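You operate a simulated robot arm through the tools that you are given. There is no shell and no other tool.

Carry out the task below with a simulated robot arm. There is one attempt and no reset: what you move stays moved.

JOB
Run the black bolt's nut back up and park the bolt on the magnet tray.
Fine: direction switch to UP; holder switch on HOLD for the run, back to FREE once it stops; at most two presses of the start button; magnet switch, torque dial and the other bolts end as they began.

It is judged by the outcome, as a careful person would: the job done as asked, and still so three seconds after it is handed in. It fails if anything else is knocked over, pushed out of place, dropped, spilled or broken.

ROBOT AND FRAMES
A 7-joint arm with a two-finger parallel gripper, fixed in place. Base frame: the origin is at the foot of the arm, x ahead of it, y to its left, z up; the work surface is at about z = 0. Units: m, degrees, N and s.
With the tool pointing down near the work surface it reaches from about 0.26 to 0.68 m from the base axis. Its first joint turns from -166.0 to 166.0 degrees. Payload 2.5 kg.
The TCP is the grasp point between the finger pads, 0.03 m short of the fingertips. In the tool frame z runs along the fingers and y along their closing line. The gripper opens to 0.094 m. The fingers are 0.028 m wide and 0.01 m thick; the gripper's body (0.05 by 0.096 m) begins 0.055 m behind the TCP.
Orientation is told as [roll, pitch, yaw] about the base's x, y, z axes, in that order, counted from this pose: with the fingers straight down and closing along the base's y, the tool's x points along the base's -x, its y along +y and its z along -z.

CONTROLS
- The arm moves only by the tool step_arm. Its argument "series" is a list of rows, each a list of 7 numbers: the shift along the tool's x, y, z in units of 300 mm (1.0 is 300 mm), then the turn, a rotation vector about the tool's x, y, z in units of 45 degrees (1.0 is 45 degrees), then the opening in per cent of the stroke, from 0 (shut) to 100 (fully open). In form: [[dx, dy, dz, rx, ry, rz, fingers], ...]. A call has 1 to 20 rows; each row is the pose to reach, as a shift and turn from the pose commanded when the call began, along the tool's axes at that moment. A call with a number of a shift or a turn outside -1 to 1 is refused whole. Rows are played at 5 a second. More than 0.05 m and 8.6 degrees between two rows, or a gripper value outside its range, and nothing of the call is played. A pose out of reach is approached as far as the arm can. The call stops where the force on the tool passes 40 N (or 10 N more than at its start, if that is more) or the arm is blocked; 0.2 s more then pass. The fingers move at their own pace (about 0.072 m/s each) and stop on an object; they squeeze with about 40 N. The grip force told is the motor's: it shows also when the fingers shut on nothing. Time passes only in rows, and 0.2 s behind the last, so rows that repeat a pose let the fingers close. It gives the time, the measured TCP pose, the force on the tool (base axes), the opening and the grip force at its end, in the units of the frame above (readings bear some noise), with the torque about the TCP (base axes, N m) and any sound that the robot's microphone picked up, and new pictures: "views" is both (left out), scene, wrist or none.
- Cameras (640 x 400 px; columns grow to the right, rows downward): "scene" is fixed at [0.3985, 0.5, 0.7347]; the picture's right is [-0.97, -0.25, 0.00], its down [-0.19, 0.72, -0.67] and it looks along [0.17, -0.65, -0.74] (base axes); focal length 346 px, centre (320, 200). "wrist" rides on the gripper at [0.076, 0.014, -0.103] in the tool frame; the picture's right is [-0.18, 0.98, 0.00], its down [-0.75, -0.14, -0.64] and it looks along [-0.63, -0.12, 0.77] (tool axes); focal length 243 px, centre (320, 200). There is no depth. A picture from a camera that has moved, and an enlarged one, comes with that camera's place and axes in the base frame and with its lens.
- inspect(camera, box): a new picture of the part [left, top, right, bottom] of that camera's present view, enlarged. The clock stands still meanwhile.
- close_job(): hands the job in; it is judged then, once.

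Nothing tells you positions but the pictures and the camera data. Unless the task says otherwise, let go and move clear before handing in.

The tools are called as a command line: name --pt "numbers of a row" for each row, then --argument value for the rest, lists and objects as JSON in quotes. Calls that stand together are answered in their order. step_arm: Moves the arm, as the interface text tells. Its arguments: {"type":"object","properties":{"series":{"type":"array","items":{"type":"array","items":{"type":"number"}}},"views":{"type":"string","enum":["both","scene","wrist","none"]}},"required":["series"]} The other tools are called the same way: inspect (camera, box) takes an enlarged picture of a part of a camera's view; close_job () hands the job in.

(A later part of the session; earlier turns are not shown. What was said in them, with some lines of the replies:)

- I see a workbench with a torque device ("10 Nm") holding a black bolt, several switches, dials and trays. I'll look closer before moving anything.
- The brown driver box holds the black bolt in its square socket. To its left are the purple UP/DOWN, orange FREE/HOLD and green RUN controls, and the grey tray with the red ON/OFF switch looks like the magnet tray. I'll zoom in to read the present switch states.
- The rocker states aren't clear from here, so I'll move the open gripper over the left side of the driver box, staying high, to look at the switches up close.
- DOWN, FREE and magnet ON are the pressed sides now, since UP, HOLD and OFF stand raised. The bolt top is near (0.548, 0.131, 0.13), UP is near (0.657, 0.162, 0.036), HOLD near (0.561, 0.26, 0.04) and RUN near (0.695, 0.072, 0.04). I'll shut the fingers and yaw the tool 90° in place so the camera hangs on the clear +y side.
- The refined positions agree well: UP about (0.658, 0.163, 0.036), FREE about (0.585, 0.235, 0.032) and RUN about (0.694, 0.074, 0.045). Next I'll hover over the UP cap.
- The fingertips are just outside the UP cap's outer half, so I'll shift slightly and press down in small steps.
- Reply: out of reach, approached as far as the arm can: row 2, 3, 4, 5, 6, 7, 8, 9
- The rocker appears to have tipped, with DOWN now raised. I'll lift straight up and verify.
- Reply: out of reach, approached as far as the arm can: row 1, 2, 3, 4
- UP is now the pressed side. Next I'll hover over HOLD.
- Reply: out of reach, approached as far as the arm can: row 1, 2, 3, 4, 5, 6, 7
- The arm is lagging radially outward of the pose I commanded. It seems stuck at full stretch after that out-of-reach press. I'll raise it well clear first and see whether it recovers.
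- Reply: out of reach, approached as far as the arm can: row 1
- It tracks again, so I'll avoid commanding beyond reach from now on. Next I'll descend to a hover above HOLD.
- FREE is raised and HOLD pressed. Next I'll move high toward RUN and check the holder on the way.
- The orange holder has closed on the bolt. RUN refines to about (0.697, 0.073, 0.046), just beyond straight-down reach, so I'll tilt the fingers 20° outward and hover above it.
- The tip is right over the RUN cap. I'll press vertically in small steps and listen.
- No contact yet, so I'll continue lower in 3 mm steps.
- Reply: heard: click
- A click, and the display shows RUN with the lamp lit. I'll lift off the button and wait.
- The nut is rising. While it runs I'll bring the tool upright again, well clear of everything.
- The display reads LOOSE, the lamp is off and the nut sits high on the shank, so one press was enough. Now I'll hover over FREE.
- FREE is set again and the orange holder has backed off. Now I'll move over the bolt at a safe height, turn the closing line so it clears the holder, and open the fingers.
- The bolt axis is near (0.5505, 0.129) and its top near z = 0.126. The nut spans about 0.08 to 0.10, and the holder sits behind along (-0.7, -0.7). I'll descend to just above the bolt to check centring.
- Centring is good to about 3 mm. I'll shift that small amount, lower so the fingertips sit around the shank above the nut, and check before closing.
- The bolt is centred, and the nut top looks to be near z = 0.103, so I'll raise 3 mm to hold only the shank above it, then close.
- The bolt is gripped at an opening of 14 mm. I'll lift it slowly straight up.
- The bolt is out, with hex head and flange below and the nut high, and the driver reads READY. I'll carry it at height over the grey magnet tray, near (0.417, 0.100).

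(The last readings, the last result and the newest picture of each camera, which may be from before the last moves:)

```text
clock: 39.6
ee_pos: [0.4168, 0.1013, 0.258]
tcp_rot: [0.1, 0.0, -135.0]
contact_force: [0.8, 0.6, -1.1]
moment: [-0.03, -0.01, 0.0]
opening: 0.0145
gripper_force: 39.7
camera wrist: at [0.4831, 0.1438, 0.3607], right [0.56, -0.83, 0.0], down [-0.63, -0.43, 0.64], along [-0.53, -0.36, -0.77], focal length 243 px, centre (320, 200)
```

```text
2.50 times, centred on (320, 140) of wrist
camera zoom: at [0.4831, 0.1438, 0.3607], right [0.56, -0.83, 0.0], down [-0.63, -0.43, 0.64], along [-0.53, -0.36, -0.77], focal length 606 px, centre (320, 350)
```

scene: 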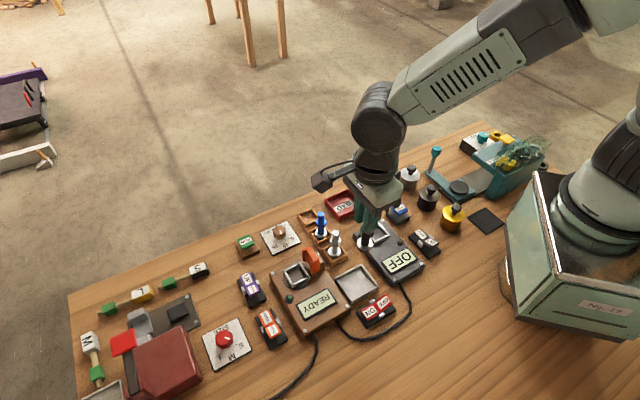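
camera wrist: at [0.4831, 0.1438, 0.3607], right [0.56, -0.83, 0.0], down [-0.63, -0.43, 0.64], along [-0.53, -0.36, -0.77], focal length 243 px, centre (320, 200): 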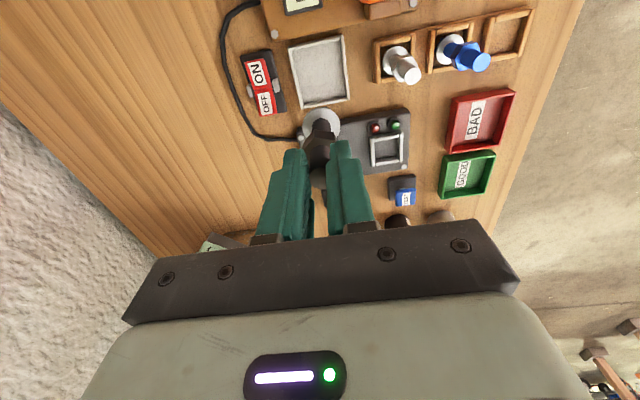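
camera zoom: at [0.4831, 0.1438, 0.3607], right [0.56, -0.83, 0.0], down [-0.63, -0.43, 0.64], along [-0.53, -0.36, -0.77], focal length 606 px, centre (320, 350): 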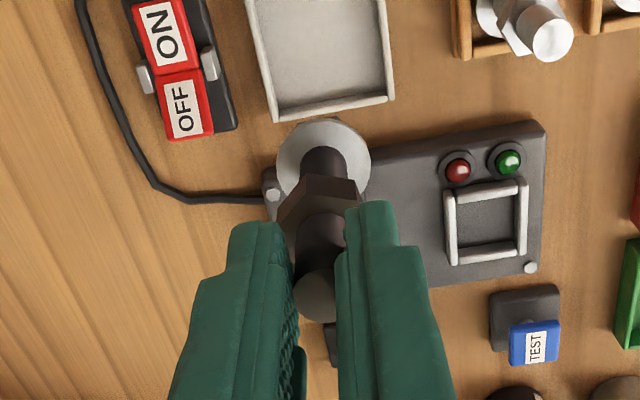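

The tray centre is at about (0.420, 0.1015). I'll shift 3 mm and lower toward it.

step_arm --pt "0.007 0.007 0.1 0 0 0 0" --pt "0.007 0.007 0.2 0 0 0 0" --pt "0.007 0.007 0.3 0 0 0 0" --pt "0.007 0.007 0.38 0 0 0 0" --pt "0.007 0.007 0.427 0 0 0 0" --pt "0.007 0.007 0.427 0 0 0 0" --views "both"

inspect --camera "scene" --box '[300, 210, 420, 330]'

inspect --camera "wrist" --box '[220, 60, 420, 220]'

```text
clock: 41.0
ee_pos: [0.4224, 0.1002, 0.1313]
tcp_rot: [0.0, 0.0, -135.0]
contact_force: [0.3, 0.4, -2.1]
moment: [0.02, 0.03, -0.01]
opening: 0.0145
gripper_force: 39.8
camera wrist: at [0.4867, 0.1439, 0.2328], right [0.56, -0.83, 0.0], down [-0.63, -0.43, 0.64], along [-0.53, -0.36, -0.77], focal length 243 px, centre (320, 200)
```

scene: 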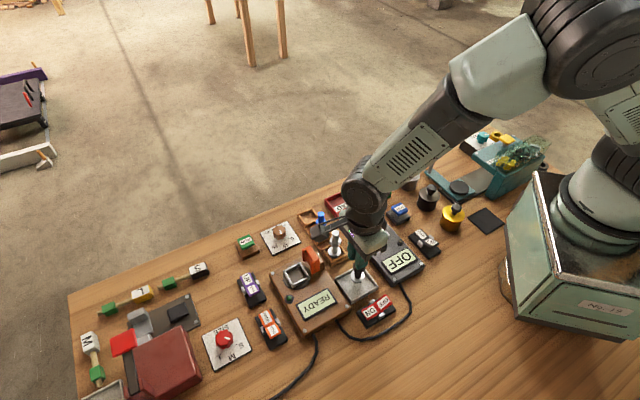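
wrist: 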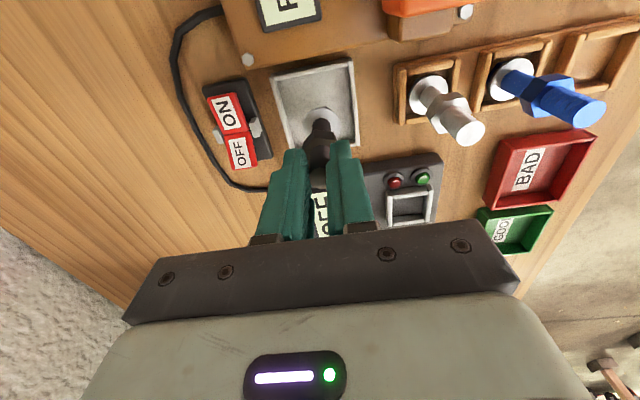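

```text
3.33 times, centred on (360, 270) of scene
camera zoom: at [0.3985, 0.5, 0.7347], right [-0.97, -0.25, 0.0], down [-0.19, 0.72, -0.67], along [0.17, -0.65, -0.74], focal length 1154 px, centre (187, -33)
```

zoom: 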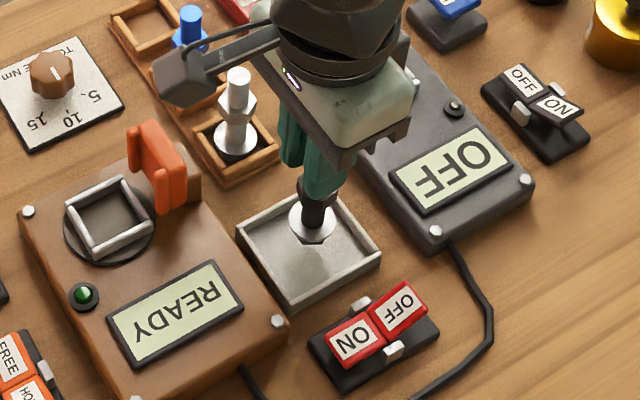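

```text
2.50 times, centred on (320, 140) of wrist
camera zoom: at [0.4867, 0.1439, 0.2328], right [0.56, -0.83, 0.0], down [-0.63, -0.43, 0.64], along [-0.53, -0.36, -0.77], focal length 606 px, centre (320, 350)
```

zoom: 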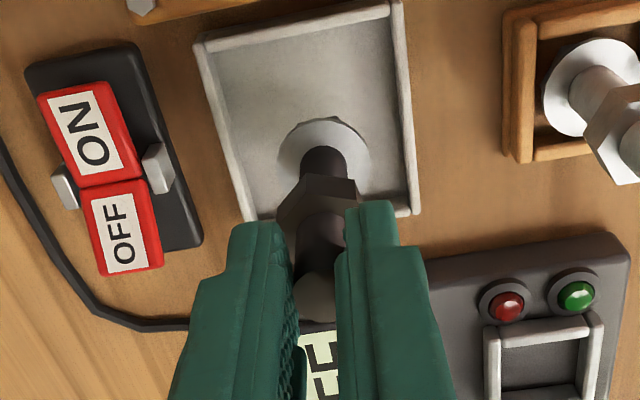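

The bolt is centred over the tray floor. I'll lower gently, checking force as it nears contact.

step_arm --pt "-0.004 0 0.03 0 0 0 0" --pt "-0.004 0 0.05 0 0 0 0" --pt "-0.004 0 0.065 0 0 0 0" --pt "-0.004 0 0.08 0 0 0 0" --views "scene"

inspect --camera "scene" --box '[320, 240, 400, 310]'

```text
clock: 42.0
ee_pos: [0.4194, 0.0988, 0.1089]
tcp_rot: [0.0, 0.1, -135.0]
contact_force: [-5.0, 0.5, 26.7]
moment: [-0.16, 0.45, -0.04]
opening: 0.0148
gripper_force: 39.7
```

scene: 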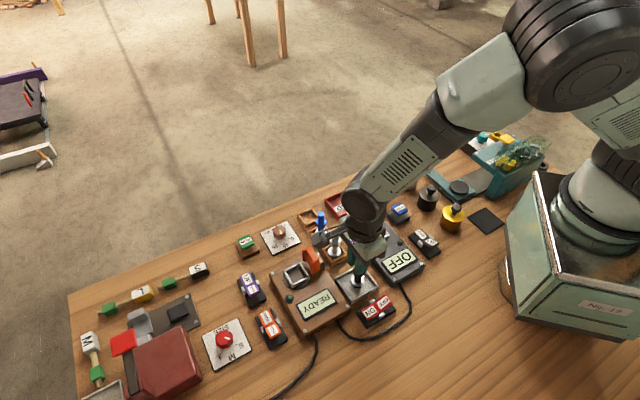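

```text
5.71 times, centred on (360, 275) of scene
camera zoom: at [0.3985, 0.5, 0.7347], right [-0.97, -0.25, 0.0], down [-0.19, 0.72, -0.67], along [0.17, -0.65, -0.74], focal length 1979 px, centre (91, -229)
```

zoom: 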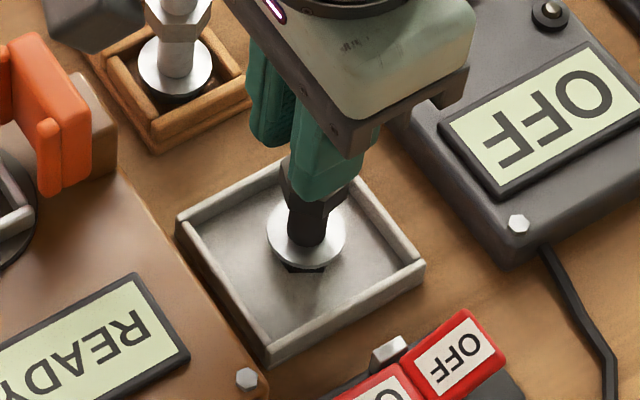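

The bolt is on the tray floor at about 27 N. I'll ease off the push before opening.

step_arm --pt "0 0 -0.004 0 0 0 0" --pt "0 0 -0.006 0 0 0 0" --pt "0 0 -0.006 0 0 0 0" --views "wrist"

inspect --camera "wrist" --box '[220, 60, 420, 220]'

```text
clock: 42.8
ee_pos: [0.4194, 0.1001, 0.1081]
tcp_rot: [0.1, -0.2, -135.1]
contact_force: [0.2, -0.5, -0.1]
moment: [0.05, -0.08, 0.02]
opening: 0.0146
gripper_force: 39.5
camera wrist: at [0.4849, 0.1429, 0.2101], right [0.56, -0.83, 0.0], down [-0.63, -0.43, 0.64], along [-0.53, -0.36, -0.77], focal length 243 px, centre (320, 200)
```

wrist: 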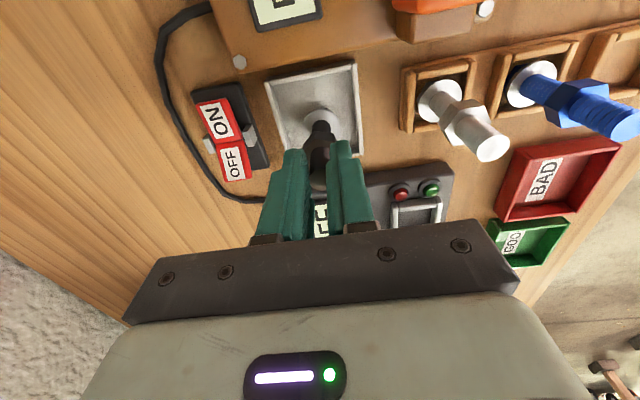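

```text
2.50 times, centred on (320, 140) of wrist
camera zoom: at [0.4849, 0.1429, 0.2101], right [0.56, -0.83, 0.0], down [-0.63, -0.43, 0.64], along [-0.53, -0.36, -0.77], focal length 606 px, centre (320, 350)
```

zoom: 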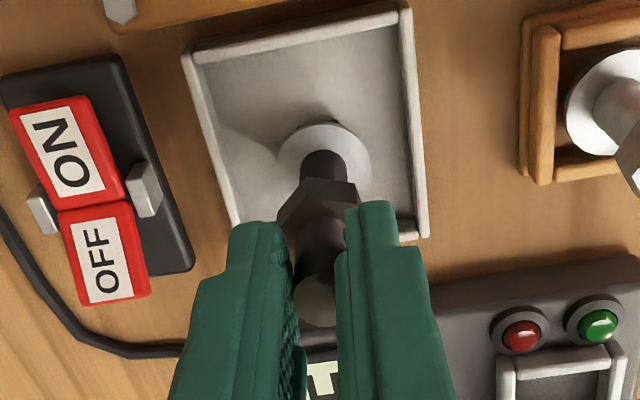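

The force is now near zero, so the tray is carrying the bolt. I'll open the fingers slowly.

step_arm --pt "0 0 0 0 0 0 20" --pt "0 0 0 0 0 0 25" --pt "0 0 0 0 0 0 35" --pt "0 0 0 0 0 0 50" --pt "0 0 0 0 0 0 50" --views "both"

inspect --camera "wrist" --box '[220, 60, 420, 220]'

inspect --camera "scene" --box '[320, 240, 400, 310]'

```text
clock: 44.0
ee_pos: [0.4195, 0.0987, 0.1084]
tcp_rot: [-0.1, 0.0, -135.0]
contact_force: [0.2, 0.0, -0.2]
moment: [0.0, 0.0, 0.03]
opening: 0.0473
gripper_force: 0.1
camera wrist: at [0.4852, 0.1431, 0.2107], right [0.56, -0.83, 0.0], down [-0.63, -0.43, 0.64], along [-0.53, -0.36, -0.77], focal length 243 px, centre (320, 200)
```

scene: 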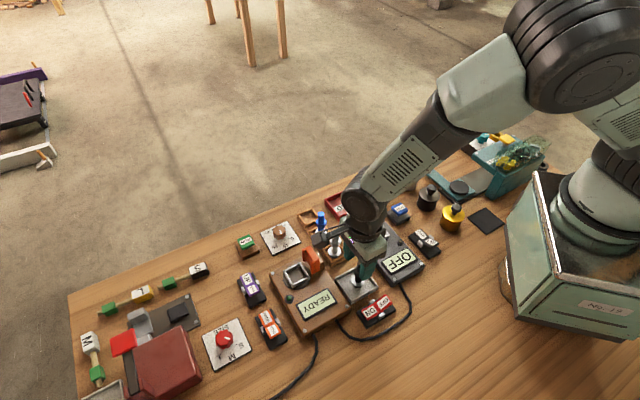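
wrist: 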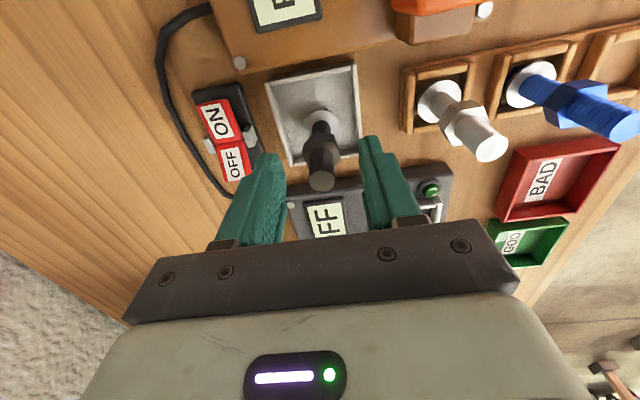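

```text
2.50 times, centred on (320, 140) of wrist
camera zoom: at [0.4852, 0.1431, 0.2107], right [0.56, -0.83, 0.0], down [-0.63, -0.43, 0.64], along [-0.53, -0.36, -0.77], focal length 606 px, centre (320, 350)
```

zoom: 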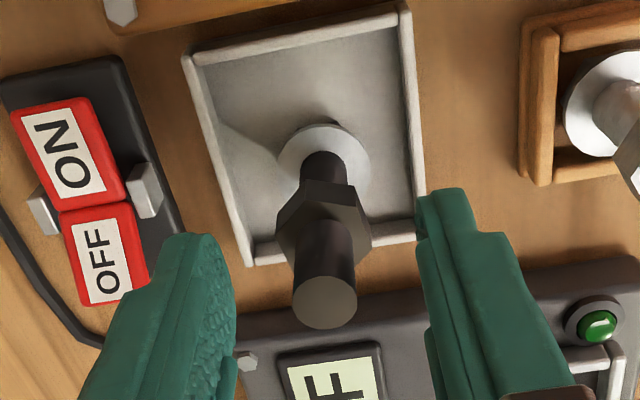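

```text
5.71 times, centred on (360, 275) of scene
camera zoom: at [0.3985, 0.5, 0.7347], right [-0.97, -0.25, 0.0], down [-0.19, 0.72, -0.67], along [0.17, -0.65, -0.74], focal length 1979 px, centre (91, -229)
```

zoom: 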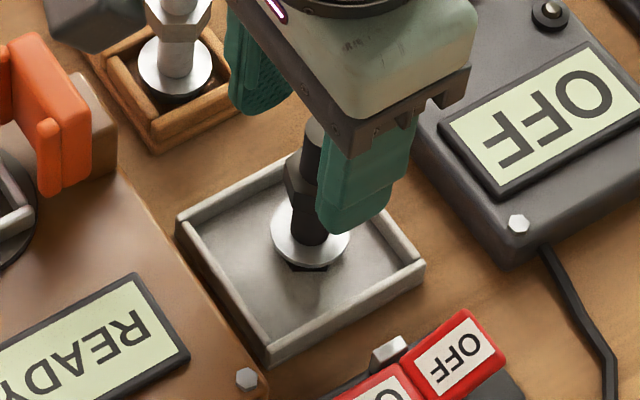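

The bolt stands upright on the tray by itself. I'll rise straight up and clear.

step_arm --pt "0 0 -0.05 0 0 0 50" --pt "0 0 -0.15 0 0 0 50" --pt "0 0 -0.28 0 0 0 50" --pt "0 0 -0.42 0 0 0 50" --pt "0 0 -0.56 0 0 0 50" --pt "0 0 -0.7 0 0 0 50" --pt "-0.15 0 -0.7 0 0 0 50" --pt "-0.3 0 -0.7 0 0 0 50" --pt "-0.3 0 -0.7 0 0 0 50" --views "both"

inspect --camera "scene" --box '[220, 210, 420, 350]'

inspect --camera "scene" --box '[320, 230, 400, 330]'

inspect --camera "scene" --box '[225, 220, 305, 350]'

```text
clock: 46.0
ee_pos: [0.3572, 0.0361, 0.3201]
tcp_rot: [0.0, 0.0, -134.9]
contact_force: [-0.3, -0.6, -0.3]
moment: [0.02, 0.0, 0.02]
opening: 0.0469
gripper_force: 0.1
camera wrist: at [0.422, 0.0794, 0.4213], right [0.56, -0.83, 0.0], down [-0.63, -0.43, 0.64], along [-0.53, -0.36, -0.77], focal length 243 px, centre (320, 200)
```

scene: 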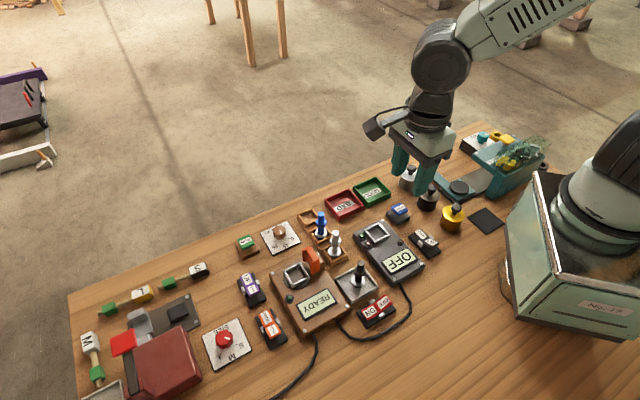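
wrist: 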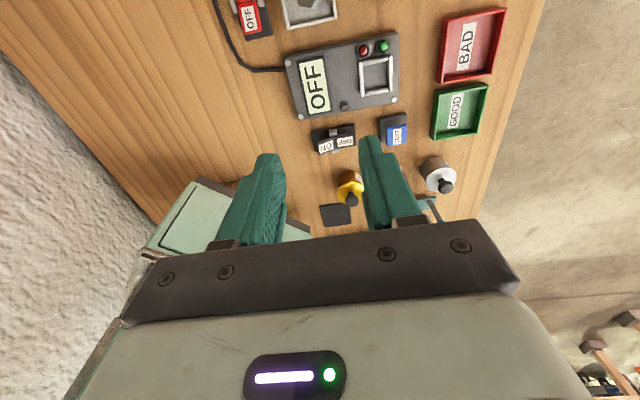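

```text
2.86 times, centred on (320, 280) of scene
camera zoom: at [0.3985, 0.5, 0.7347], right [-0.97, -0.25, 0.0], down [-0.19, 0.72, -0.67], along [0.17, -0.65, -0.74], focal length 990 px, centre (320, -29)
```

zoom: 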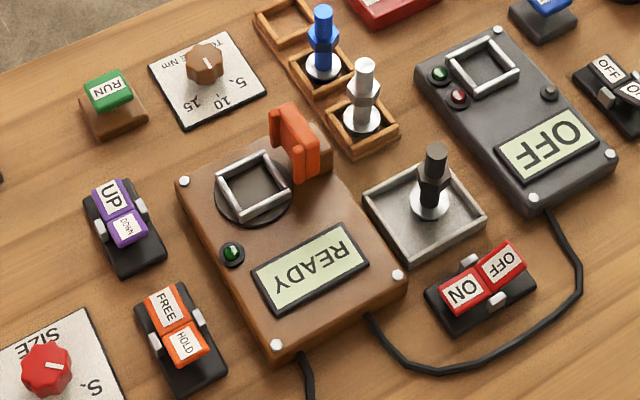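

```text
4.00 times, centred on (360, 280) of scene
camera zoom: at [0.3985, 0.5, 0.7347], right [-0.97, -0.25, 0.0], down [-0.19, 0.72, -0.67], along [0.17, -0.65, -0.74], focal length 1385 px, centre (160, -120)
```

zoom: 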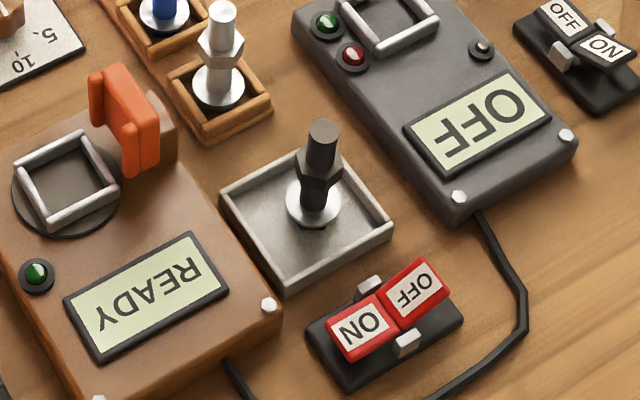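

```text
3.08 times, centred on (265, 285) of scene
camera zoom: at [0.3985, 0.5, 0.7347], right [-0.97, -0.25, 0.0], down [-0.19, 0.72, -0.67], along [0.17, -0.65, -0.74], focal length 1066 px, centre (489, -62)
```

zoom: 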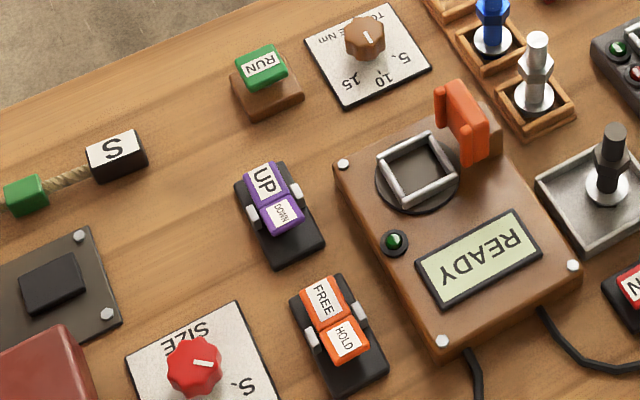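

The bolt stands upright on the magnet tray with its nut run up. Direction is UP, the holder is FREE with the fork backed off, and the magnet switch is still ON. The torque dial and other bolts are untouched and the arm is clear, so I'm handing in.

close_job

```text
The job is handed in.
```

The black bolt's nut is run back up, and the bolt is standing upright on the magnet tray. I've handed the job in.

- **Run:** it took one press of the start button, with the holder on HOLD. The display went from RUN to LOOSE, then READY once I lifted the bolt out.
- **Switches:** direction is on UP and the holder is back on FREE.
- **Left alone:** I didn't touch the magnet switch (still ON), the torque dial or the other bolts, and they look the same in the last pictures.

In the last pictures nothing else was knocked or moved, and the arm is clear of the bench.
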